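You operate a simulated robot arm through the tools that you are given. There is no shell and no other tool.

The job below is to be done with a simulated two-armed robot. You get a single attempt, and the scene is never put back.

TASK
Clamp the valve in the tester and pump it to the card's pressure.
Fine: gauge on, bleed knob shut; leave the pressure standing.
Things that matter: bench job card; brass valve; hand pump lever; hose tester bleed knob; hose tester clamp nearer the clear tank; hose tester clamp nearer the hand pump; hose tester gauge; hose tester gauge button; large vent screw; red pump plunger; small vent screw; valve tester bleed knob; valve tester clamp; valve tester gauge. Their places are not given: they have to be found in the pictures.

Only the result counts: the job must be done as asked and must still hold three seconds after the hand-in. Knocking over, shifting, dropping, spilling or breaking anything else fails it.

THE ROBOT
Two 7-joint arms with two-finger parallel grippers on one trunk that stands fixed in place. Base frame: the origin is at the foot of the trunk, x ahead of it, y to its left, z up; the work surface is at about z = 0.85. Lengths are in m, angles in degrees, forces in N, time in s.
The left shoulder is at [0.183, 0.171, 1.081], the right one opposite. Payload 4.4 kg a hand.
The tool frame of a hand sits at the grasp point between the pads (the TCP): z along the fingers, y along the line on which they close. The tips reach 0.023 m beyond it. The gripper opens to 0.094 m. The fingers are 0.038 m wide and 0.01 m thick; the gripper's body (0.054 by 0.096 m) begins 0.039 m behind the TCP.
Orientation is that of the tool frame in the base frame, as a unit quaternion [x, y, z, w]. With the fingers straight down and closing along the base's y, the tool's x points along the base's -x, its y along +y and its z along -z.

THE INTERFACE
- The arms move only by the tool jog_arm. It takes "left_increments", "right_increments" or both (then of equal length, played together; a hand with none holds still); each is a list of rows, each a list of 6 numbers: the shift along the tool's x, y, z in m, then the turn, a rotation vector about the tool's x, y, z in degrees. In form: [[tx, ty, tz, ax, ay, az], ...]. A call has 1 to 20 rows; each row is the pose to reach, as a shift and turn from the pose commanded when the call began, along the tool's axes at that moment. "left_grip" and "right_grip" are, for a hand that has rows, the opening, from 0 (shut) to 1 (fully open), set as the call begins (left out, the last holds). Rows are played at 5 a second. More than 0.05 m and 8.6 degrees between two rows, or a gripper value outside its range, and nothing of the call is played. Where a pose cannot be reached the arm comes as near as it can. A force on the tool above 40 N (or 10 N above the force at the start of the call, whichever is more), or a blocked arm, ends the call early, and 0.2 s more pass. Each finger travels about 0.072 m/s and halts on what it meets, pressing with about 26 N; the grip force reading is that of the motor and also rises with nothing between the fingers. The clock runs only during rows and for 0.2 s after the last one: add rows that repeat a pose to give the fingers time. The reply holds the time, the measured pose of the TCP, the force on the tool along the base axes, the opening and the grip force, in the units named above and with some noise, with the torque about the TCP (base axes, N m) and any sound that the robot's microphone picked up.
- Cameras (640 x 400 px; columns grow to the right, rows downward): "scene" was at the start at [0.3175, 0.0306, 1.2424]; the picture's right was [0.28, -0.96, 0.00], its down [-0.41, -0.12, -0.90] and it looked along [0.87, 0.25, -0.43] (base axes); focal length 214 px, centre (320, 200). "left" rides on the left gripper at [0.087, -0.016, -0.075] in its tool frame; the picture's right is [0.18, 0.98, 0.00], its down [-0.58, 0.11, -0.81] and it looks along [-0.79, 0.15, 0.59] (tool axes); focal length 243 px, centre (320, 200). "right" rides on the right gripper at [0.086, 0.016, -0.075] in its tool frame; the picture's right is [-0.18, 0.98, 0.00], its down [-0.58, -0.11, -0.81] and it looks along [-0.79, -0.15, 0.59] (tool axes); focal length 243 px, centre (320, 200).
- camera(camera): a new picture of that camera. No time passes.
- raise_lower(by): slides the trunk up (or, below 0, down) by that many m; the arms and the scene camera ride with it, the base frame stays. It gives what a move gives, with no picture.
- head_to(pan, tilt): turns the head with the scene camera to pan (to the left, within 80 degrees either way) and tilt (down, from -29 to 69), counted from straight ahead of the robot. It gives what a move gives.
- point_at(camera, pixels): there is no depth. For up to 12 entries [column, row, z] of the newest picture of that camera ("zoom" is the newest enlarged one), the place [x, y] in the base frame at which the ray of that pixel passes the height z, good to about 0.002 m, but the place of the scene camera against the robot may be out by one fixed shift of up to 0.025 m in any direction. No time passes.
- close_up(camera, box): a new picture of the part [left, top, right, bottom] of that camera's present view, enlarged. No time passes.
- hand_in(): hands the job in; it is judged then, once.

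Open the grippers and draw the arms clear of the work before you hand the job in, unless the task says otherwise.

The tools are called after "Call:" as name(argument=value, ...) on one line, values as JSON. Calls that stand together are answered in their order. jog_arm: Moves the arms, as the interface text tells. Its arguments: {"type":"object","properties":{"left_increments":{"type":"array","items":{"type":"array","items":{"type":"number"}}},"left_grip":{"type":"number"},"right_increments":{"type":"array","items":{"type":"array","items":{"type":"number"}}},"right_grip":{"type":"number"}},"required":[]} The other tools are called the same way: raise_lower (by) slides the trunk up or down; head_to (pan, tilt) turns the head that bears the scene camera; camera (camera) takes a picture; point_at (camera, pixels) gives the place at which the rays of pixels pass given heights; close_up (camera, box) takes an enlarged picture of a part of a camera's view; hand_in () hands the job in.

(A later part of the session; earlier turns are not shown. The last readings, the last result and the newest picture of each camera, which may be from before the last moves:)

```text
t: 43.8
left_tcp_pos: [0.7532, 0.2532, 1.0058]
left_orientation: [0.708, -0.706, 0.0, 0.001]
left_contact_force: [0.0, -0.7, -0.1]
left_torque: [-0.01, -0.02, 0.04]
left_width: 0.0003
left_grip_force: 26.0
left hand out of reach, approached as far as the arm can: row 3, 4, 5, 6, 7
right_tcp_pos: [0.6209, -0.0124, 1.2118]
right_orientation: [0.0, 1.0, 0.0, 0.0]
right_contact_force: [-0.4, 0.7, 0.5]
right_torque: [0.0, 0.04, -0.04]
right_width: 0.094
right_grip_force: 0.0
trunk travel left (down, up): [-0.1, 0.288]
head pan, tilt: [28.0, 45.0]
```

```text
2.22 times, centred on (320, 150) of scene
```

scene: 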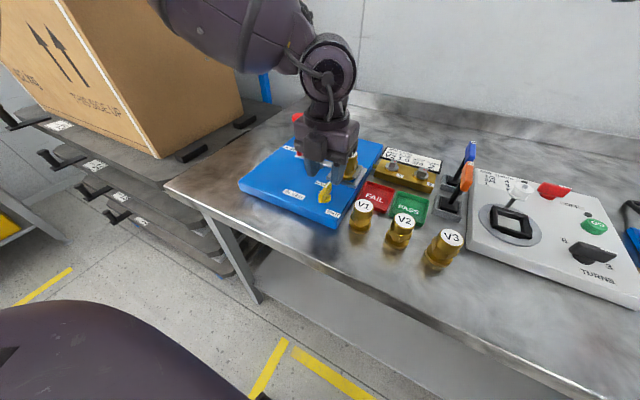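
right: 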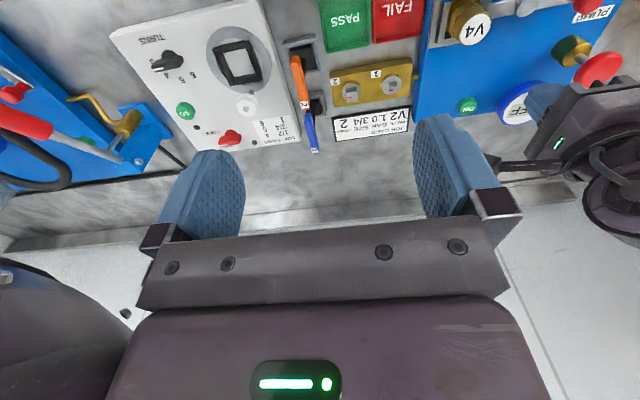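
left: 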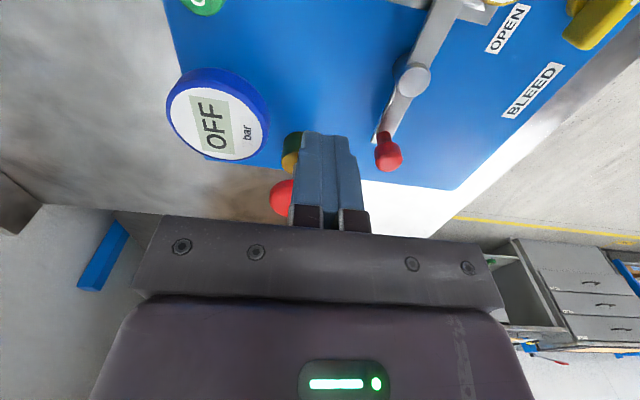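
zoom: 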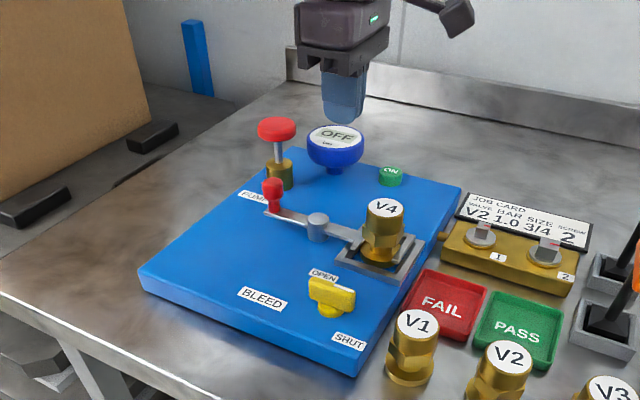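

At yaw 90° the arm stops at x≈0.753. I rise slightly and turn the hand clockwise back to yaw 0, which should give it more reach.

Call:
jog_arm(left_increments=[[0, 0, -0.01, 0, 0, 7.5], [0, 0, -0.02, 0, 0, 15], [0, 0, -0.03, 0, 0, 22.5], [0, 0, -0.03, 0, 0, 30], [0, 0, -0.03, 0, 0, 37.5], [0, 0, -0.03, 0, 0, 45], [0, 0, -0.03, 0, 0, 52.5], [0, 0, -0.03, 0, 0, 60], [0, 0, -0.03, 0, 0, 67.5], [0, 0, -0.03, 0, 0, 75], [0, 0, -0.03, 0, 0, 82.5], [0, 0, -0.03, 0, 0, 90], [0, 0, -0.03, 0, 0, 90]])

Call:
camera(camera="left")

```text
t: 46.6
left_tcp_pos: [0.7548, 0.2556, 1.0349]
left_orientation: [0.0, 1.0, 0.0, 0.0]
left_contact_force: [-0.3, 0.8, -0.4]
left_torque: [0.02, 0.01, -0.03]
left_width: 0.0
left_grip_force: 26.0
right_tcp_pos: [0.6217, -0.013, 1.2111]
right_orientation: [0.0, 1.0, 0.0, 0.001]
right_contact_force: [0.6, 0.5, 0.2]
right_torque: [-0.03, 0.03, 0.01]
right_width: 0.0939
right_grip_force: 0.2
trunk travel left (down, up): [-0.1, 0.288]
head pan, tilt: [28.0, 45.0]
```

```text
taken
```

left: 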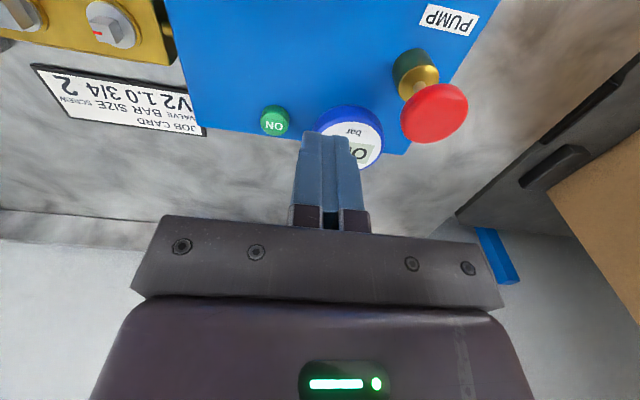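

Yaw 0 is reached. I verify the button's place at (274,120) here and move over it, stopping at z≈0.95.

Call:
point_at(camera="left", pixels=[[274, 122, 0.89], [274, 122, 0.885], [350, 135, 0.916], [434, 113, 0.95]])

Call:
jog_arm(left_increments=[[-0.03, -0.012, 0.02, 0, 0, 0], [-0.06, -0.024, 0.04, 0, 0, 0], [-0.081, -0.035, 0.06, 0, 0, 0], [-0.081, -0.035, 0.08, 0, 0, 0], [-0.081, -0.035, 0.08, 0, 0, 0]])

Call:
camera(camera="left")

Call:
camera(camera="right")

Call:
close_up(camera="scene", box=[260, 90, 400, 200])

```text
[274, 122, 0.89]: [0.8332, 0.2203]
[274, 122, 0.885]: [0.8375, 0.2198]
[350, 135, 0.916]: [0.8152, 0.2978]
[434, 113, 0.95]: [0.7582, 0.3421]
```

```text
t: 47.8
left_tcp_pos: [0.7583, 0.257, 0.9846]
left_orientation: [-0.001, 1.0, 0.001, -0.001]
left_contact_force: [0.4, -0.5, -0.1]
left_torque: [-0.01, -0.02, -0.03]
left_width: 0.0
left_grip_force: 25.7
left hand out of reach, approached as far as the arm can: row 1, 2, 3, 4, 5
right_tcp_pos: [0.6223, -0.0128, 1.2092]
right_orientation: [0.001, 1.0, -0.001, -0.002]
right_contact_force: [-0.1, -0.7, -1.1]
right_torque: [0.03, 0.01, 0.02]
right_width: 0.0941
right_grip_force: 0.1
trunk travel left (down, up): [-0.1, 0.288]
head pan, tilt: [28.0, 45.0]
```

```text
taken
```

left: 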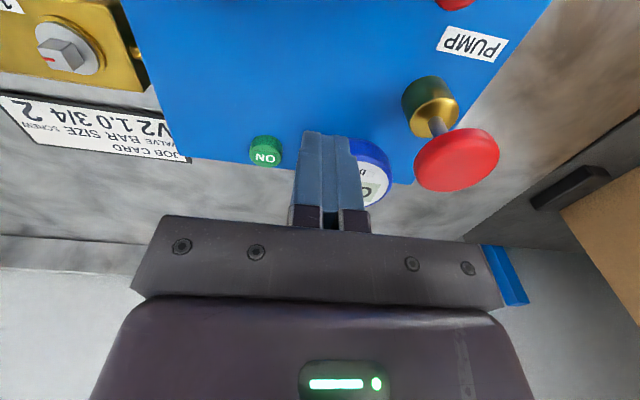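

```text
taken
```

right: 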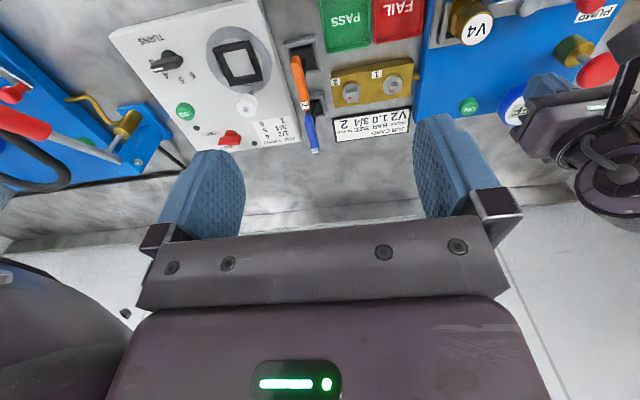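

```text
3.64 times, centred on (330, 145) of scene
```

zoom: 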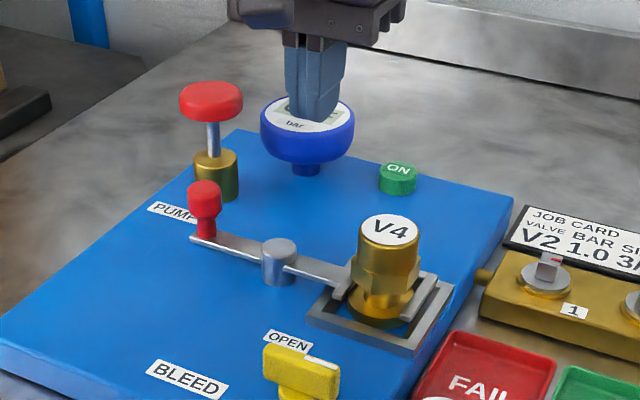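

The arm claims to be at its limit at x≈0.758 even with yaw 0. I pull back, raise the hand and test the reach with an intermediate yaw of 45°.

Call:
jog_arm(left_increments=[[0.02, 0, 0, 0, 0, -7.5], [0.04, 0, 0, 0, 0, -15], [0.04, 0, 0, 0, 0, -22.5], [0.04, 0, 0, 0, 0, -30], [0.04, 0, 0, 0, 0, -37.5], [0.04, 0, 0, 0, 0, -45], [0.02, 0, 0, 0, 0, -45], [0.0, 0, 0, 0, 0, -45], [-0.02, 0, 0, 0, 0, -45], [-0.04, 0, 0, 0, 0, -45]])

```text
t: 50.0
left_tcp_pos: [0.7544, 0.2606, 0.9866]
left_orientation: [-0.383, 0.924, 0.0, 0.0]
left_contact_force: [-1.1, 0.0, 1.0]
left_torque: [0.03, -0.01, -0.02]
left_width: 0.0001
left_grip_force: 26.3
left hand out of reach, approached as far as the arm can: row 9, 10
right_tcp_pos: [0.6215, -0.0124, 1.2109]
right_orientation: [0.001, 1.0, 0.0, 0.0]
right_contact_force: [-0.2, -0.3, 0.8]
right_torque: [0.04, -0.01, -0.01]
right_width: 0.094
right_grip_force: 0.1
trunk travel left (down, up): [-0.1, 0.288]
head pan, tilt: [28.0, 45.0]
```

The limit stays at x≈0.755 whatever the yaw. I look at the arm's posture with the scene camera.

Call:
head_to(pan=35, tilt=10)

Call:
camera(camera="scene")

```text
t: 51.0
left_tcp_pos: [0.7549, 0.2597, 0.9854]
left_orientation: [-0.384, 0.923, 0.001, 0.001]
left_contact_force: [0.0, -0.3, 0.2]
left_torque: [-0.02, 0.0, 0.03]
left_width: 0.0001
left_grip_force: 25.7
right_tcp_pos: [0.621, -0.0125, 1.2114]
right_orientation: [0.0, 1.0, 0.0, 0.0]
right_contact_force: [0.2, -0.3, -0.2]
right_torque: [0.02, 0.01, -0.01]
right_width: 0.094
right_grip_force: 0.1
trunk travel left (down, up): [-0.1, 0.288]
head pan, tilt: [35.0, 10.0]
```

```text
taken
```

scene: 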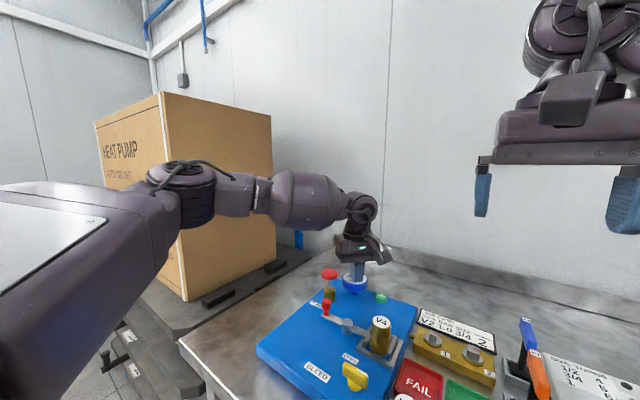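

The elbow sits out to the side and the arm looks only partly stretched. I try a higher trunk (+0.10 m), which changes the arm's geometry, and then reach forward and down again.

Call:
raise_lower(by=0.1)

Call:
jog_arm(left_increments=[[0, 0, 0.03, 0, 0, 0], [0, 0, 0.06, 0, 0, 0], [0, 0, 0.08, 0, 0, 0], [-0.014, 0.014, 0.08, 0, 0, 0], [-0.028, 0.028, 0.08, 0, 0, 0], [-0.042, 0.042, 0.08, 0, 0, 0]])

```text
t: 52.4
left_tcp_pos: [0.681, 0.2616, 1.2825]
left_orientation: [-0.379, 0.911, -0.063, 0.151]
left_contact_force: [0.1, 0.4, 0.2]
left_torque: [0.02, 0.02, -0.01]
left_width: 0.0
left_grip_force: 26.1
right_tcp_pos: [0.6243, -0.0127, 1.3086]
right_orientation: [0.001, 1.0, -0.001, -0.003]
right_contact_force: [1.2, -0.5, -1.1]
right_torque: [0.03, 0.06, 0.02]
right_width: 0.0939
right_grip_force: 0.0
trunk travel left (down, up): [-0.2, 0.188]
head pan, tilt: [35.0, 10.0]
```

```text
t: 53.8
left_tcp_pos: [0.7044, 0.3196, 1.2102]
left_orientation: [-0.378, 0.911, -0.064, 0.153]
left_contact_force: [-0.8, 0.3, 1.4]
left_torque: [-0.01, 0.01, 0.01]
left_width: 0.0
left_grip_force: 26.8
left hand out of reach, approached as far as the arm can: row 2, 3
right_tcp_pos: [0.623, -0.0133, 1.3108]
right_orientation: [0.001, 1.0, 0.0, 0.0]
right_contact_force: [0.0, -0.9, 0.0]
right_torque: [-0.01, 0.0, -0.01]
right_width: 0.0938
right_grip_force: 0.1
trunk travel left (down, up): [-0.2, 0.188]
head pan, tilt: [35.0, 10.0]
```

After the raise the left hand came to a different posture (tilted about 19° forward, higher up). I look at it before moving on.

Call:
camera(camera="scene")

Call:
camera(camera="left")

```text
taken
```

scene: 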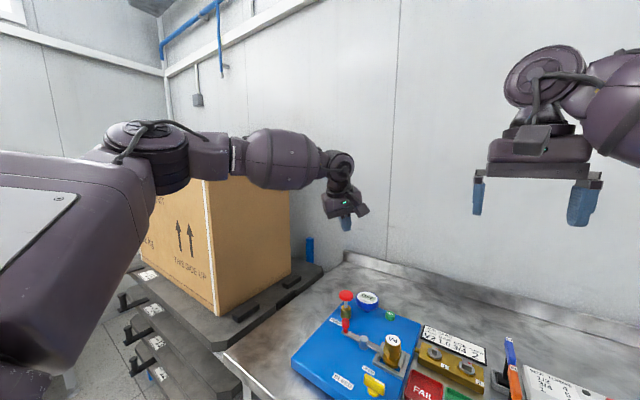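

```text
taken
```

left: 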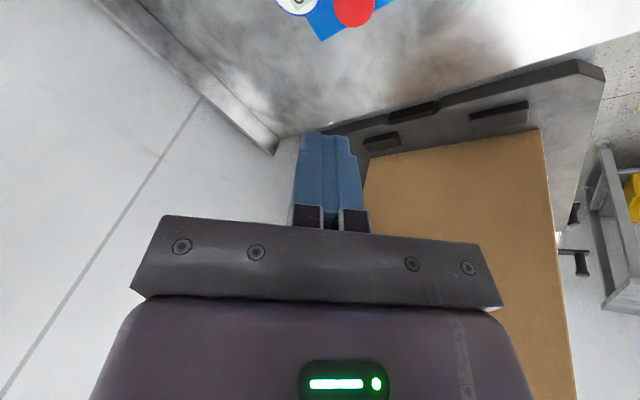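

The forearm points inward from an elbow far out at the left, so the arm is not stretched at all; some joint limit blocks it. I bring the hand back to a neutral place, upright at yaw 0, to regain a natural posture.

Call:
jog_arm(left_increments=[[0.014, 0.021, -0.007, -1.2, 3, 7.4], [0.028, 0.042, -0.014, -2.4, 6, 14.8], [0.042, 0.063, -0.0205, -3.7, 9, 22.2], [0.056, 0.084, -0.0273, -5, 12, 29.6], [0.07, 0.105, -0.034, -6.2, 15, 37], [0.084, 0.1265, -0.041, -7.5, 18.1, 44.6], [0.084, 0.1265, -0.041, -7.5, 18.1, 44.6]])

Call:
camera(camera="scene")

```text
t: 55.4
left_tcp_pos: [0.5495, 0.3488, 1.1982]
left_orientation: [0.0, 1.0, 0.0, -0.001]
left_contact_force: [0.1, -0.4, 0.1]
left_torque: [0.01, 0.04, -0.01]
left_width: 0.0002
left_grip_force: 25.8
right_tcp_pos: [0.622, -0.0135, 1.3112]
right_orientation: [0.0, 1.0, 0.001, 0.0]
right_contact_force: [-0.1, 0.2, -0.6]
right_torque: [0.0, 0.02, -0.03]
right_width: 0.0943
right_grip_force: 0.0
trunk travel left (down, up): [-0.2, 0.188]
head pan, tilt: [35.0, 10.0]
```

```text
taken
```

scene: 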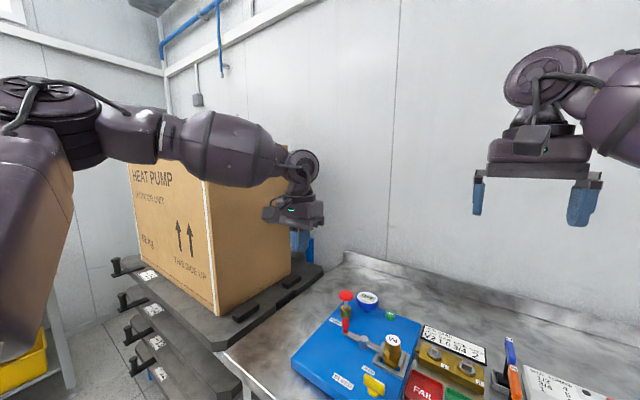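

Upright at (0.5495, 0.3488). I test the forward reach from here at z≈1.1, well above everything.

Call:
jog_arm(left_increments=[[-0.04, -0.01, 0.02, 0, 0, 0], [-0.08, -0.02, 0.04, 0, 0, 0], [-0.12, -0.03, 0.06, 0, 0, 0], [-0.16, -0.04, 0.08, 0, 0, 0], [-0.2, -0.05, 0.1, 0, 0, 0], [-0.24, -0.07, 0.12, 0, 0, 0], [-0.27, -0.09, 0.14, 0, 0, 0], [-0.27, -0.09, 0.14, 0, 0, 0]])

Call:
camera(camera="scene")

```text
t: 57.1
left_tcp_pos: [0.6744, 0.3317, 1.0876]
left_orientation: [-0.001, 1.0, 0.001, -0.001]
left_contact_force: [-0.1, -0.1, 0.5]
left_torque: [-0.02, -0.02, -0.04]
left_width: 0.0002
left_grip_force: 25.4
left hand out of reach, approached as far as the arm can: row 4, 5, 6, 7, 8
right_tcp_pos: [0.621, -0.0121, 1.3104]
right_orientation: [0.0, 1.0, 0.0, 0.0]
right_contact_force: [-0.1, 0.2, 0.2]
right_torque: [0.02, 0.0, 0.02]
right_width: 0.0938
right_grip_force: 0.0
trunk travel left (down, up): [-0.2, 0.188]
head pan, tilt: [35.0, 10.0]
```

```text
taken
```

scene: 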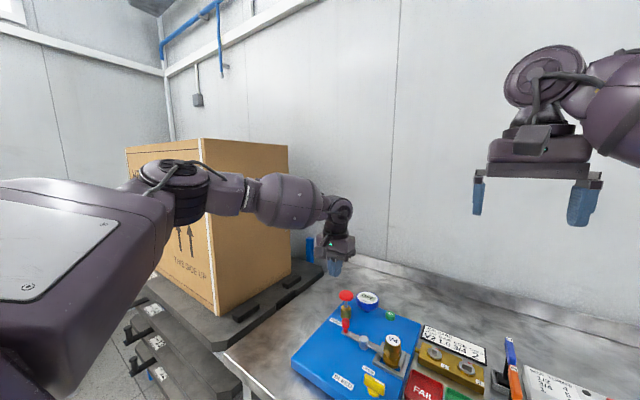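

With the trunk raised the reach is even shorter (x≈0.674). I lift the hand and then lower the trunk instead, to see whether a lower shoulder gives more reach.

Call:
jog_arm(left_increments=[[0.02, 0, -0.04, 0, 0, 0], [0.04, 0, -0.08, 0, 0, 0], [0.06, 0, -0.12, 0, 0, 0], [0.08, 0, -0.16, 0, 0, 0], [0.08, 0, -0.2, 0, 0, 0], [0.08, 0, -0.2, 0, 0, 0]])

Call:
raise_lower(by=-0.1)

```text
t: 58.5
left_tcp_pos: [0.5871, 0.3295, 1.2991]
left_orientation: [0.0, 1.0, -0.001, -0.001]
left_contact_force: [-0.4, 0.0, 0.2]
left_torque: [-0.02, 0.02, -0.03]
left_width: 0.0
left_grip_force: 26.0
right_tcp_pos: [0.6212, -0.0109, 1.3117]
right_orientation: [0.001, 1.0, 0.0, 0.0]
right_contact_force: [0.3, -0.2, -0.6]
right_torque: [0.02, 0.0, 0.02]
right_width: 0.0939
right_grip_force: 0.1
trunk travel left (down, up): [-0.2, 0.188]
head pan, tilt: [35.0, 10.0]
```

```text
t: 59.9
left_tcp_pos: [0.5859, 0.3267, 1.2067]
left_orientation: [-0.001, 1.0, 0.0, 0.003]
left_contact_force: [-0.4, 0.0, 0.5]
left_torque: [-0.01, -0.04, 0.03]
left_width: 0.0
left_grip_force: 26.1
right_tcp_pos: [0.618, -0.0132, 1.2146]
right_orientation: [0.0, 1.0, 0.0, 0.003]
right_contact_force: [-1.2, 0.8, -0.2]
right_torque: [-0.03, -0.04, 0.03]
right_width: 0.0939
right_grip_force: 0.0
trunk travel left (down, up): [-0.1, 0.288]
head pan, tilt: [35.0, 10.0]
```

The trunk is back at its first height. I lower it 0.08 m more (hands come down to about 1.13) and test the forward reach.

Call:
raise_lower(by=-0.08)

Call:
jog_arm(left_increments=[[-0.04, -0.01, 0.01, 0, 0, 0], [-0.08, -0.02, 0.02, 0, 0, 0], [-0.12, -0.03, 0.03, 0, 0, 0], [-0.16, -0.05, 0.05, 0, 0, 0], [-0.2, -0.07, 0.06, 0, 0, 0], [-0.23, -0.09, 0.08, 0, 0, 0], [-0.25, -0.11, 0.1, 0, 0, 0], [-0.25, -0.11, 0.12, 0, 0, 0], [-0.25, -0.11, 0.12, 0, 0, 0]])

Call:
camera(camera="scene")

```text
t: 61.0
left_tcp_pos: [0.5854, 0.3273, 1.1269]
left_orientation: [0.0, 1.0, 0.0, 0.002]
left_contact_force: [0.2, 0.5, 0.1]
left_torque: [-0.01, 0.0, 0.0]
left_width: 0.0
left_grip_force: 25.4
right_tcp_pos: [0.6192, -0.0122, 1.1341]
right_orientation: [0.0, 1.0, 0.0, 0.003]
right_contact_force: [-1.0, 0.0, 0.1]
right_torque: [-0.05, -0.01, -0.01]
right_width: 0.0939
right_grip_force: 0.1
trunk travel left (down, up): [-0.02, 0.368]
head pan, tilt: [35.0, 10.0]
```

```text
t: 63.0
left_tcp_pos: [0.8293, 0.2651, 1.0245]
left_orientation: [0.0, 1.0, -0.001, 0.002]
left_contact_force: [-0.8, 0.1, -0.2]
left_torque: [-0.01, -0.03, -0.04]
left_width: 0.0
left_grip_force: 26.4
left hand out of reach, approached as far as the arm can: row 6, 7, 8, 9
right_tcp_pos: [0.6205, -0.0134, 1.1322]
right_orientation: [0.0, 1.0, 0.0, 0.001]
right_contact_force: [-0.2, -0.7, 1.1]
right_torque: [-0.02, 0.0, -0.01]
right_width: 0.0942
right_grip_force: 0.0
trunk travel left (down, up): [-0.02, 0.368]
head pan, tilt: [35.0, 10.0]
```

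```text
taken
```

scene: 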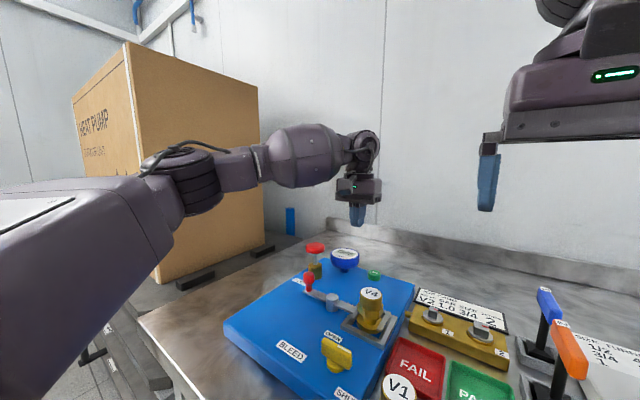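

A lower trunk gives clearly more reach: (0.829, 0.265, 1.0245). I lower the remaining 2 cm and slide toward the button's y = 0.221.

Call:
raise_lower(by=-0.02)

Call:
jog_arm(left_increments=[[0, -0.02, 0, 0, 0, 0], [-0.003, -0.044, 0, 0, 0, 0], [-0.006, -0.044, 0, 0, 0, 0], [-0.006, -0.044, 0, 0, 0, 0]])

```text
t: 63.7
left_tcp_pos: [0.8254, 0.2638, 1.0098]
left_orientation: [-0.001, 1.0, 0.0, 0.001]
left_contact_force: [-0.9, 0.6, 0.0]
left_torque: [-0.01, -0.06, 0.04]
left_width: 0.0002
left_grip_force: 26.0
right_tcp_pos: [0.6187, -0.0128, 1.1128]
right_orientation: [0.0, 1.0, 0.001, 0.001]
right_contact_force: [-0.3, -0.9, 0.3]
right_torque: [0.02, -0.04, -0.04]
right_width: 0.0938
right_grip_force: 0.0
trunk travel left (down, up): [0.0, 0.388]
head pan, tilt: [35.0, 10.0]
```

```text
t: 64.7
left_tcp_pos: [0.8275, 0.2438, 1.0062]
left_orientation: [-0.001, 1.0, 0.0, 0.0]
left_contact_force: [-0.1, 0.4, 1.1]
left_torque: [-0.01, -0.02, 0.01]
left_width: 0.0001
left_grip_force: 25.9
left hand out of reach, approached as far as the arm can: row 2, 3, 4
right_tcp_pos: [0.6217, -0.0135, 1.1112]
right_orientation: [0.0, 1.0, 0.0, 0.001]
right_contact_force: [0.1, -0.3, 0.2]
right_torque: [-0.01, -0.02, 0.01]
right_width: 0.0941
right_grip_force: 0.0
trunk travel left (down, up): [0.0, 0.388]
head pan, tilt: [35.0, 10.0]
```

The arm binds when moving inward in y here. I test whether tilting the fingers forward (rotation about tool y by −16°) frees it, still at z≈1.0.

Call:
jog_arm(left_increments=[[0, 0, 0, 0, -8, 0], [0, 0, 0, 0, -16, 0], [-0.004, -0.012, 0, 0, -16, 0], [-0.008, -0.023, 0, 0, -16, 0], [-0.008, -0.023, 0, 0, -16, 0]])

Call:
camera(camera="left")

```text
t: 65.9
left_tcp_pos: [0.8392, 0.2219, 1.0079]
left_orientation: [-0.001, 0.99, 0.0, 0.139]
left_contact_force: [-0.5, -0.3, -0.1]
left_torque: [0.03, 0.01, 0.03]
left_width: 0.0002
left_grip_force: 26.4
right_tcp_pos: [0.6208, -0.0127, 1.1105]
right_orientation: [-0.001, 1.0, 0.0, 0.0]
right_contact_force: [-0.2, -0.1, 0.6]
right_torque: [0.01, -0.01, 0.04]
right_width: 0.094
right_grip_force: 0.1
trunk travel left (down, up): [0.0, 0.388]
head pan, tilt: [35.0, 10.0]
```

```text
taken
```

left: 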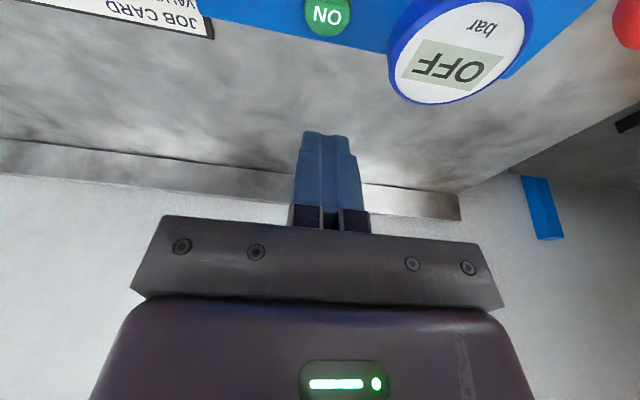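

With a 16° forward tilt the hand reaches (0.839, 0.222). I add 20° yaw about the tool axis (to keep the camera box away from V4) and lower to z≈0.95 over the button.

Call:
jog_arm(left_increments=[[0.0, 0, 0, 0, 0, 7], [0.0, 0, 0, 0, 0, 14], [0.0, 0, 0, 0, 0, 20], [0.005, -0.001, 0.03, 0, 0, 20], [0.0102, -0.001, 0.0574, 0, 0, 20], [0.0102, -0.001, 0.0574, 0, 0, 20]])

Call:
camera(camera="left")

Call:
head_to(pan=20, tilt=30)

Call:
camera(camera="scene")

```text
t: 67.3
left_tcp_pos: [0.8406, 0.2201, 0.9499]
left_orientation: [0.171, 0.976, 0.024, 0.136]
left_contact_force: [0.5, 0.1, -0.1]
left_torque: [0.01, 0.01, 0.0]
left_width: 0.0
left_grip_force: 26.0
right_tcp_pos: [0.6218, -0.0123, 1.1113]
right_orientation: [0.0, 1.0, 0.0, 0.0]
right_contact_force: [0.0, -0.3, 0.3]
right_torque: [0.02, 0.01, 0.03]
right_width: 0.0937
right_grip_force: 0.0
trunk travel left (down, up): [0.0, 0.388]
head pan, tilt: [35.0, 10.0]
```

```text
taken
```

left: 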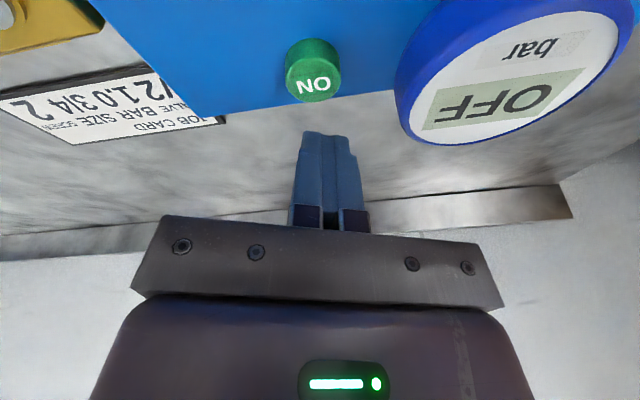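

```text
t: 68.2
left_tcp_pos: [0.8425, 0.2204, 0.948]
left_orientation: [0.172, 0.975, 0.024, 0.137]
left_contact_force: [-0.4, -0.6, 0.0]
left_torque: [-0.03, 0.0, 0.02]
left_width: 0.0
left_grip_force: 25.7
right_tcp_pos: [0.621, -0.0129, 1.1111]
right_orientation: [0.0, 1.0, 0.0, -0.001]
right_contact_force: [-0.1, -0.4, -0.3]
right_torque: [0.01, -0.03, 0.02]
right_width: 0.0941
right_grip_force: 0.0
trunk travel left (down, up): [0.0, 0.388]
head pan, tilt: [20.0, 30.0]
```

```text
taken
```

scene: 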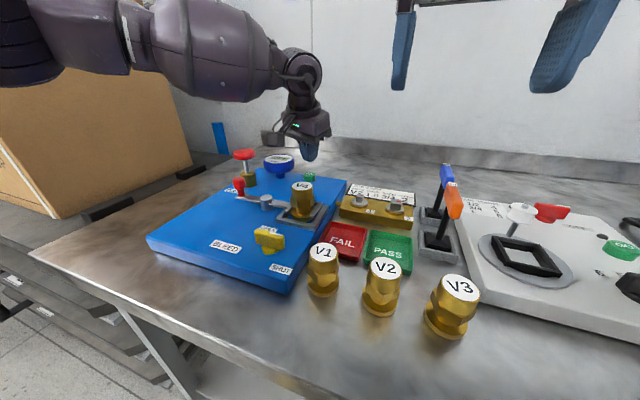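

The button is at (313,75) in the left picture, a little nearer the robot than the finger axis. I get its exact place in this view.

Call:
point_at(camera="left", pixels=[[313, 80, 0.89], [313, 80, 0.888], [313, 80, 0.893], [314, 60, 0.88]])

Call:
close_up(camera="left", box=[240, 20, 400, 150])

Call:
close_up(camera="scene", box=[220, 110, 360, 230])

```text
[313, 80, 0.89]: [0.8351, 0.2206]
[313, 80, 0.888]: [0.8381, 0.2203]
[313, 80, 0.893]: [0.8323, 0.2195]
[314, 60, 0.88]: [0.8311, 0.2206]
```

```text
3.08 times, centred on (320, 85) of left
```

zoom: 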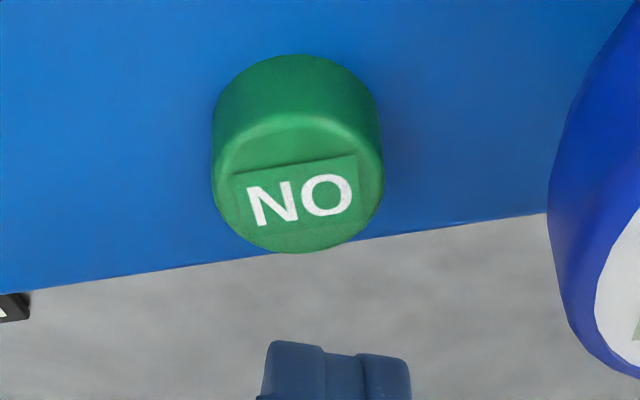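

```text
3.33 times, centred on (290, 170) of scene
```

zoom: 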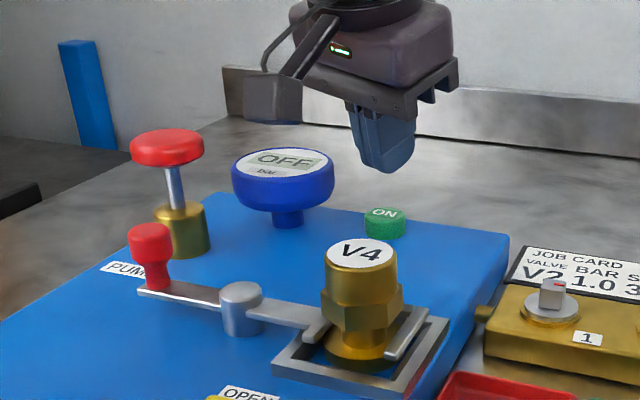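

Button top centre is (0.836, 0.2205, 0.89). I align the fingertip over it and descend to just above contact.

Call:
jog_arm(left_increments=[[0.0042, -0.0047, 0.0141, 0, 0, 0], [0.0075, -0.0059, 0.0266, 0, 0, 0], [0.0075, -0.0059, 0.0266, 0, 0, 0]])

Call:
camera(camera="left")

Call:
close_up(camera="scene", box=[220, 110, 360, 230])

```text
t: 69.0
left_tcp_pos: [0.8404, 0.2158, 0.9229]
left_orientation: [0.172, 0.975, 0.024, 0.137]
left_contact_force: [-0.1, 0.1, 0.5]
left_torque: [0.01, 0.03, 0.02]
left_width: 0.0001
left_grip_force: 25.5
right_tcp_pos: [0.6208, -0.0122, 1.1113]
right_orientation: [0.0, 1.0, 0.0, 0.0]
right_contact_force: [0.2, -0.1, 0.2]
right_torque: [0.01, 0.03, -0.02]
right_width: 0.0938
right_grip_force: 0.1
trunk travel left (down, up): [0.0, 0.388]
head pan, tilt: [20.0, 30.0]
```

```text
taken
```

left: 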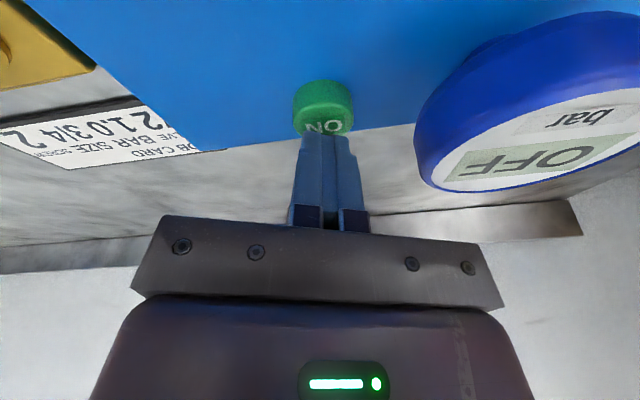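

```text
3.33 times, centred on (290, 170) of scene
```

zoom: 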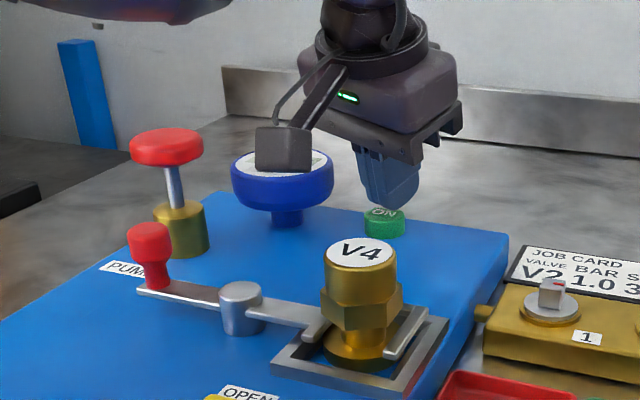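

The fingertip is just over the button. I press down in small steps, 9 mm in all, watching the force.

Call:
jog_arm(left_increments=[[0.001, -0.0004, 0.0039, 0, 0, 0], [0.0018, -0.0007, 0.0067, 0, 0, 0], [0.0023, -0.0008, 0.0087, 0, 0, 0], [0.0023, -0.0008, 0.0087, 0, 0, 0]])

Call:
close_up(camera="scene", box=[220, 110, 360, 230])

Call:
camera(camera="left")

```text
t: 70.0
left_tcp_pos: [0.8409, 0.218, 0.9142]
left_orientation: [0.171, 0.975, 0.024, 0.138]
left_contact_force: [-2.9, 0.8, 10.9]
left_torque: [0.05, 0.22, -0.03]
left_width: 0.0
left_grip_force: 25.9
right_tcp_pos: [0.6194, -0.012, 1.1116]
right_orientation: [0.0, 1.0, 0.0, 0.0]
right_contact_force: [-0.1, 0.6, 0.3]
right_torque: [0.02, 0.03, -0.04]
right_width: 0.094
right_grip_force: 0.0
trunk travel left (down, up): [0.0, 0.388]
head pan, tilt: [20.0, 30.0]
heard: click
```

```text
3.33 times, centred on (290, 170) of scene
```

zoom: 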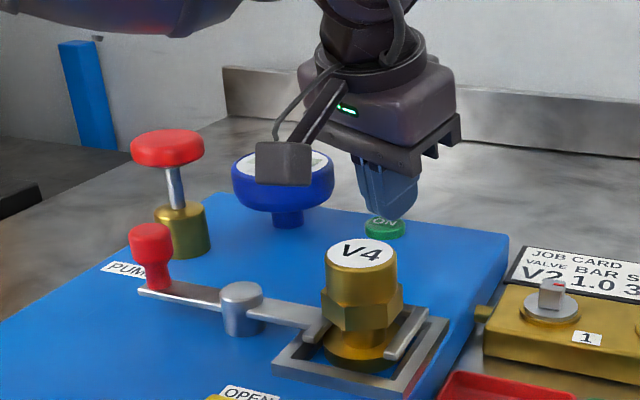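

```text
taken
```

left: 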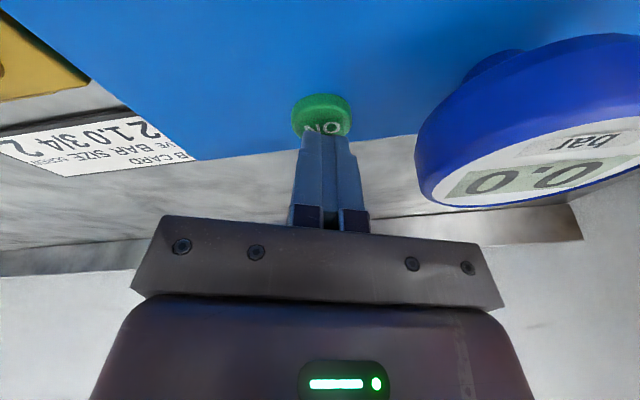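

A click was heard and the gauge shows 0.0: it is on. I rise and carry the hand over the pump plunger at (0.761, 0.341), bringing it upright again.

Call:
jog_arm(left_increments=[[-0.0051, 0.0019, -0.0193, 0, 0, 0], [-0.0103, 0.0037, -0.0386, 0, 0, 0], [-0.018, 0.0065, -0.0675, 0, 0, 0]])

Call:
jog_arm(left_increments=[[0.0205, 0.0187, -0.0132, 0.6, 3.2, -4], [0.041, 0.0375, -0.0265, 1.1, 6.4, -8], [0.0615, 0.0562, -0.0397, 1.7, 9.6, -12], [0.082, 0.075, -0.053, 2.2, 12.8, -16], [0.1025, 0.0937, -0.0662, 2.8, 16.0, -19.9], [0.1025, 0.0937, -0.0662, 2.8, 16.0, -19.9]])

Call:
camera(camera="left")

Call:
camera(camera="scene")

```text
t: 70.8
left_tcp_pos: [0.8399, 0.2165, 0.9821]
left_orientation: [0.171, 0.975, 0.024, 0.137]
left_contact_force: [-0.8, -0.1, 0.3]
left_torque: [0.03, -0.01, 0.02]
left_width: 0.0002
left_grip_force: 26.5
right_tcp_pos: [0.6213, -0.0134, 1.1104]
right_orientation: [0.0, 1.0, -0.001, 0.0]
right_contact_force: [-0.6, 0.8, -0.3]
right_torque: [0.01, 0.01, 0.01]
right_width: 0.0939
right_grip_force: 0.0
trunk travel left (down, up): [0.0, 0.388]
head pan, tilt: [20.0, 30.0]
```

```text
t: 72.2
left_tcp_pos: [0.7623, 0.3421, 1.0286]
left_orientation: [-0.002, 1.0, 0.0, -0.003]
left_contact_force: [0.2, 0.6, 0.2]
left_torque: [0.01, -0.01, -0.04]
left_width: 0.0
left_grip_force: 26.1
right_tcp_pos: [0.6216, -0.0129, 1.1107]
right_orientation: [0.0, 1.0, 0.0, 0.0]
right_contact_force: [0.2, 0.6, -0.3]
right_torque: [-0.01, 0.0, -0.06]
right_width: 0.0939
right_grip_force: 0.1
trunk travel left (down, up): [0.0, 0.388]
head pan, tilt: [20.0, 30.0]
```

```text
taken
```

left: 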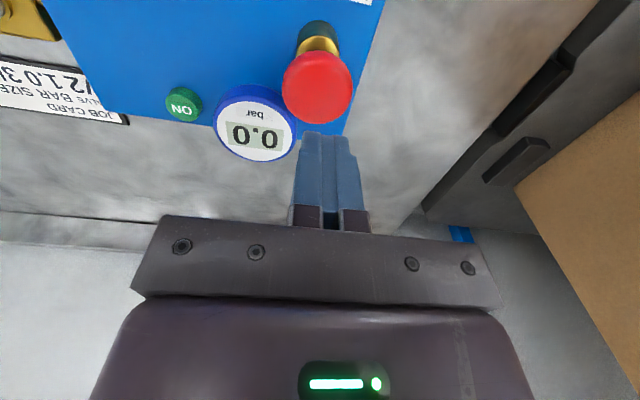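

```text
taken
```

scene: 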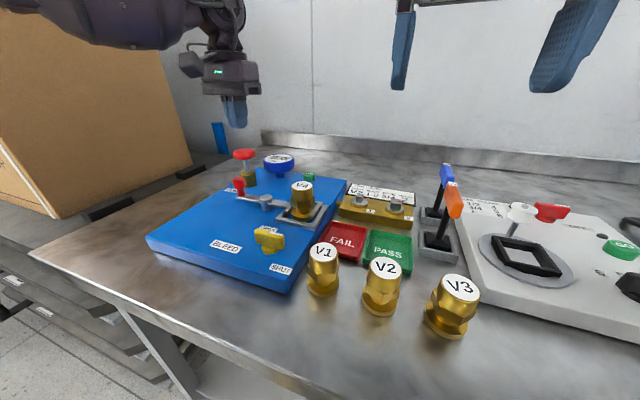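

The gauge reads 0.0 and stays readable from here; the plunger head is at (317,87). I check the head's place and go down to just above it.

Call:
point_at(camera="left", pixels=[[317, 87, 0.95], [317, 87, 0.955], [317, 87, 0.96], [318, 38, 0.905], [318, 38, 0.9]])

Call:
close_up(camera="left", box=[150, 0, 400, 170])

Call:
close_up(camera="scene", box=[190, 90, 330, 210])

```text
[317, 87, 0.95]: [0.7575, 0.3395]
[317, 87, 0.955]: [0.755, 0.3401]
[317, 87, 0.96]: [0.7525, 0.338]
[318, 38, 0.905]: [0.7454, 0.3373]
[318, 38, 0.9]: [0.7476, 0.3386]
```

```text
2.35 times, centred on (275, 85) of left
```

zoom: 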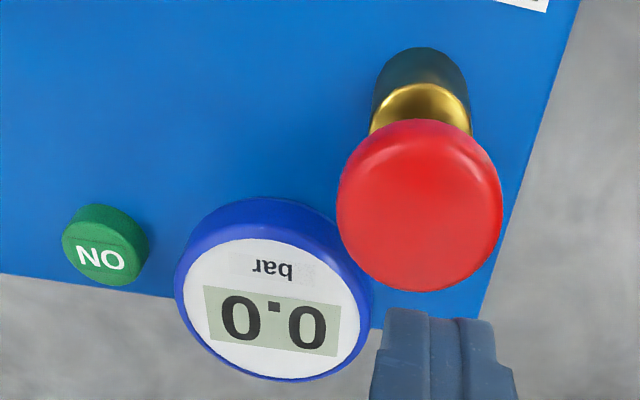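

```text
3.33 times, centred on (260, 150) of scene
```

zoom: 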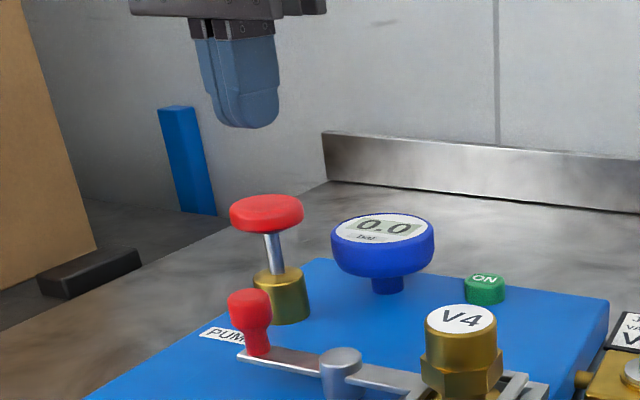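

Plunger axis at (0.758, 0.340). I lower to z≈0.986, just above the head.

Call:
jog_arm(left_increments=[[0.004, -0.002, 0.02, 0, 0, 0], [0.004, -0.002, 0.043, 0, 0, 0], [0.004, -0.002, 0.043, 0, 0, 0]])

Call:
camera(camera="left")

Call:
close_up(camera="scene", box=[190, 90, 330, 210])

```text
t: 73.0
left_tcp_pos: [0.7578, 0.3403, 0.9855]
left_orientation: [-0.001, 1.0, 0.0, -0.002]
left_contact_force: [-0.4, -0.5, 0.8]
left_torque: [-0.02, -0.03, -0.03]
left_width: 0.0
left_grip_force: 25.7
right_tcp_pos: [0.6219, -0.0121, 1.11]
right_orientation: [0.0, 1.0, 0.0, 0.0]
right_contact_force: [0.7, -0.1, -0.5]
right_torque: [0.03, 0.0, -0.01]
right_width: 0.0941
right_grip_force: 0.1
trunk travel left (down, up): [0.0, 0.388]
head pan, tilt: [20.0, 30.0]
```

```text
taken
```

left: 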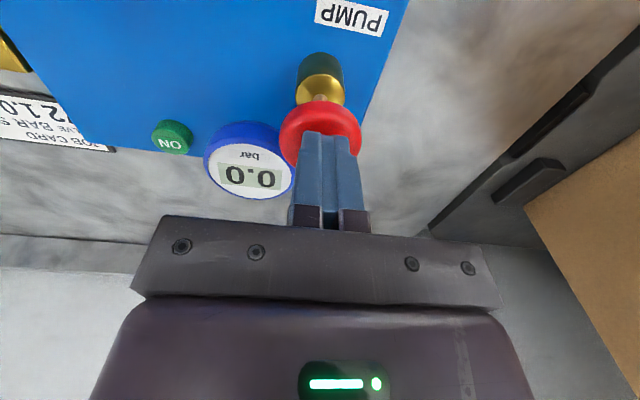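

```text
3.33 times, centred on (260, 150) of scene
```

zoom: 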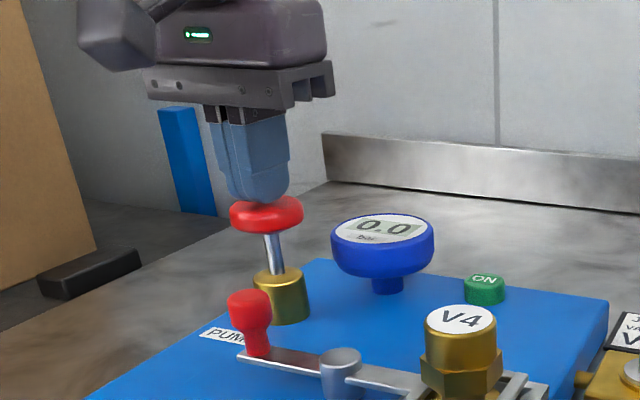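

The fingertips are centred just over the plunger head. I press down 10 mm first and read force and gauge.

Call:
jog_arm(left_increments=[[0, 0, 0.005, 0, 0, 0], [0, 0, 0.01, 0, 0, 0], [0, 0, 0.01, 0, 0, 0]])

Call:
close_up(camera="scene", box=[190, 90, 330, 210])

```text
t: 73.8
left_tcp_pos: [0.7568, 0.3395, 0.9751]
left_orientation: [-0.001, 1.0, 0.001, -0.002]
left_contact_force: [1.6, 0.4, 2.5]
left_torque: [0.03, -0.07, 0.0]
left_width: 0.0002
left_grip_force: 26.1
right_tcp_pos: [0.6221, -0.013, 1.1104]
right_orientation: [0.0, 1.0, -0.001, -0.001]
right_contact_force: [-1.0, -0.2, 1.0]
right_torque: [-0.03, 0.0, -0.02]
right_width: 0.094
right_grip_force: 0.1
trunk travel left (down, up): [0.0, 0.388]
head pan, tilt: [20.0, 30.0]
```

```text
3.33 times, centred on (260, 150) of scene
```

zoom: 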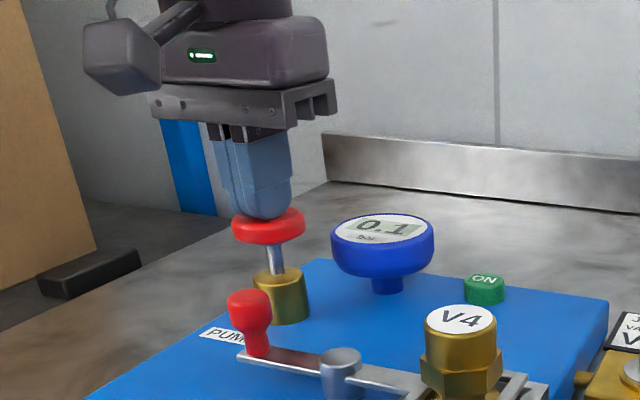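

The gauge has gone to 0.1 with a few mm of stroke and little force. I press 10 mm further.

Call:
jog_arm(left_increments=[[0, 0, 0.005, 0, 0, 0], [0, 0, 0.01, 0, 0, 0], [0, 0, 0.01, 0, 0, 0]])

Call:
close_up(camera="scene", box=[190, 90, 330, 210])

```text
t: 74.5
left_tcp_pos: [0.755, 0.3382, 0.9658]
left_orientation: [-0.001, 1.0, 0.0, -0.002]
left_contact_force: [1.6, 1.1, 4.6]
left_torque: [0.03, -0.14, 0.01]
left_width: 0.0
left_grip_force: 26.0
right_tcp_pos: [0.6207, -0.0134, 1.1098]
right_orientation: [0.0, 1.0, 0.001, 0.0]
right_contact_force: [0.3, -0.5, 0.6]
right_torque: [-0.01, 0.01, -0.05]
right_width: 0.094
right_grip_force: 0.0
trunk travel left (down, up): [0.0, 0.388]
head pan, tilt: [20.0, 30.0]
```

```text
3.33 times, centred on (260, 150) of scene
```

zoom: 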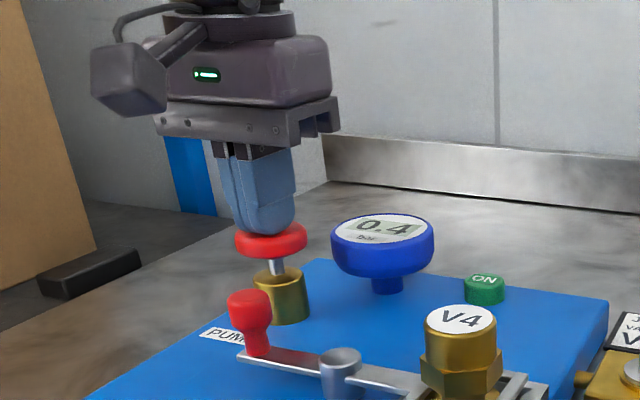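

The gauge shows 0.4. I go on 6 mm more.

Call:
jog_arm(left_increments=[[0, 0, 0.003, 0, 0, 0], [0, 0, 0.006, 0, 0, 0], [0, 0, 0.006, 0, 0, 0]])

Call:
close_up(camera="scene", box=[190, 90, 330, 210])

```text
t: 75.3
left_tcp_pos: [0.7554, 0.3367, 0.9606]
left_orientation: [-0.001, 1.0, 0.0, -0.002]
left_contact_force: [1.8, -1.4, 4.6]
left_torque: [-0.02, -0.16, -0.01]
left_width: 0.0002
left_grip_force: 26.1
right_tcp_pos: [0.6212, -0.0122, 1.1111]
right_orientation: [0.0, 1.0, 0.0, 0.0]
right_contact_force: [0.4, 0.3, 0.0]
right_torque: [0.02, -0.01, -0.02]
right_width: 0.0939
right_grip_force: 0.0
trunk travel left (down, up): [0.0, 0.388]
head pan, tilt: [20.0, 30.0]
```

```text
3.33 times, centred on (260, 150) of scene
```

zoom: 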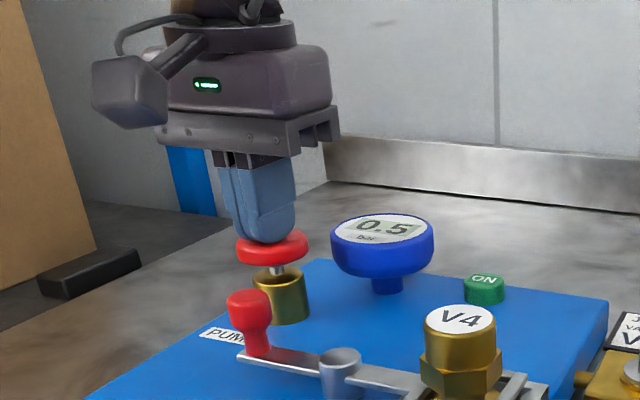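

The gauge shows 0.5. Another 6 mm, watching for the bottom of the stroke.

Call:
jog_arm(left_increments=[[0, 0, 0.003, 0, 0, 0], [0, 0, 0.006, 0, 0, 0], [0, 0, 0.006, 0, 0, 0]])

Call:
close_up(camera="scene", box=[190, 90, 330, 210])

```text
t: 76.2
left_tcp_pos: [0.7546, 0.338, 0.9567]
left_orientation: [-0.001, 1.0, 0.0, 0.0]
left_contact_force: [3.0, 1.0, 13.0]
left_torque: [0.05, -0.16, -0.08]
left_width: 0.0001
left_grip_force: 25.9
right_tcp_pos: [0.6209, -0.0137, 1.1107]
right_orientation: [0.0, 1.0, 0.0, 0.001]
right_contact_force: [-0.3, -0.2, -0.4]
right_torque: [0.0, -0.03, -0.03]
right_width: 0.094
right_grip_force: 0.0
trunk travel left (down, up): [0.0, 0.388]
head pan, tilt: [20.0, 30.0]
```

```text
3.33 times, centred on (260, 150) of scene
```

zoom: 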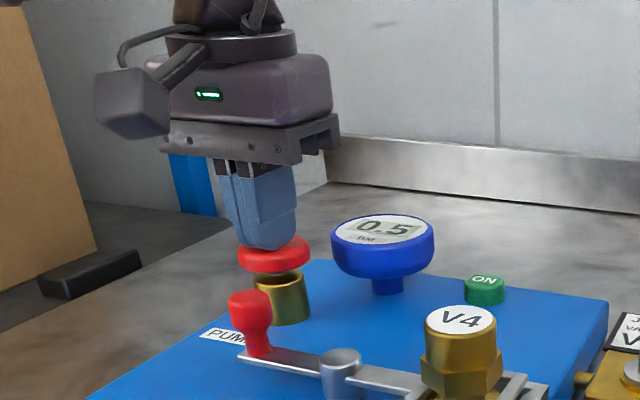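

Force 13 N: the stroke bottoms out at 0.5 bar. I rise and let the plunger come back, then read the gauge.

Call:
jog_arm(left_increments=[[0, 0, -0.015, 0, 0, 0], [0, 0, -0.032, 0, 0, 0], [0, 0, -0.034, 0, 0, 0], [0, 0, -0.034, 0, 0, 0]])

Call:
close_up(camera="scene", box=[190, 90, 330, 210])

Call:
close_up(camera="left", box=[150, 0, 400, 210])

```text
t: 77.2
left_tcp_pos: [0.7545, 0.3375, 0.99]
left_orientation: [-0.001, 1.0, 0.0, -0.001]
left_contact_force: [0.2, -0.2, 0.0]
left_torque: [0.01, 0.01, -0.01]
left_width: 0.0001
left_grip_force: 25.8
right_tcp_pos: [0.6229, -0.0134, 1.1107]
right_orientation: [-0.001, 1.0, 0.0, 0.0]
right_contact_force: [-0.3, -1.0, 0.4]
right_torque: [0.02, -0.03, -0.03]
right_width: 0.094
right_grip_force: 0.0
trunk travel left (down, up): [0.0, 0.388]
head pan, tilt: [20.0, 30.0]
```

```text
3.33 times, centred on (260, 150) of scene
```

zoom: 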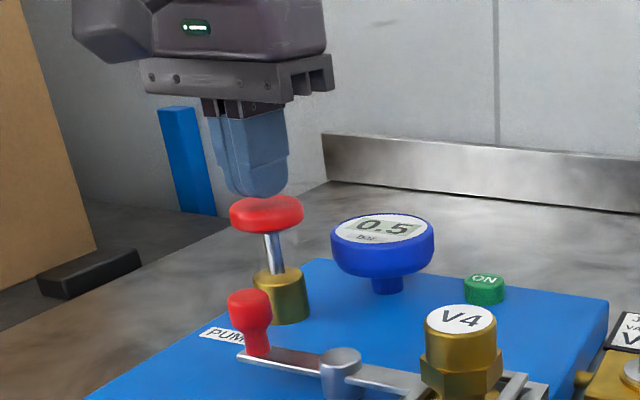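

```text
1.90 times, centred on (275, 105) of left
```

zoom: 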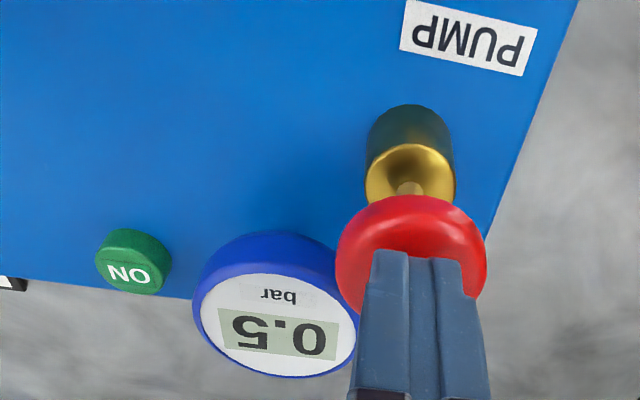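

The pressure holds at 0.5 and the plunger is back up. I start the second stroke, recentring by 3 mm, down to z≈0.966 first.

Call:
jog_arm(left_increments=[[-0.003, 0.002, 0.004, 0, 0, 0], [-0.003, 0.002, 0.012, 0, 0, 0], [-0.003, 0.002, 0.018, 0, 0, 0], [-0.003, 0.002, 0.024, 0, 0, 0], [-0.003, 0.002, 0.024, 0, 0, 0]])

Call:
close_up(camera="scene", box=[190, 90, 330, 210])

```text
t: 78.3
left_tcp_pos: [0.7579, 0.3395, 0.9658]
left_orientation: [-0.002, 1.0, 0.0, -0.002]
left_contact_force: [0.8, 3.4, 4.0]
left_torque: [0.02, -0.09, 0.05]
left_width: 0.0001
left_grip_force: 26.2
right_tcp_pos: [0.6215, -0.0121, 1.111]
right_orientation: [0.001, 1.0, -0.001, 0.0]
right_contact_force: [0.2, -0.1, 0.2]
right_torque: [0.02, 0.04, 0.0]
right_width: 0.0942
right_grip_force: 0.0
trunk travel left (down, up): [0.0, 0.388]
head pan, tilt: [20.0, 30.0]
```

```text
3.33 times, centred on (260, 150) of scene
```

zoom: 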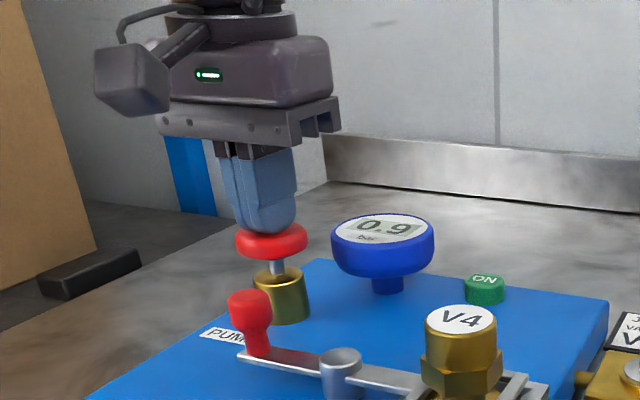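

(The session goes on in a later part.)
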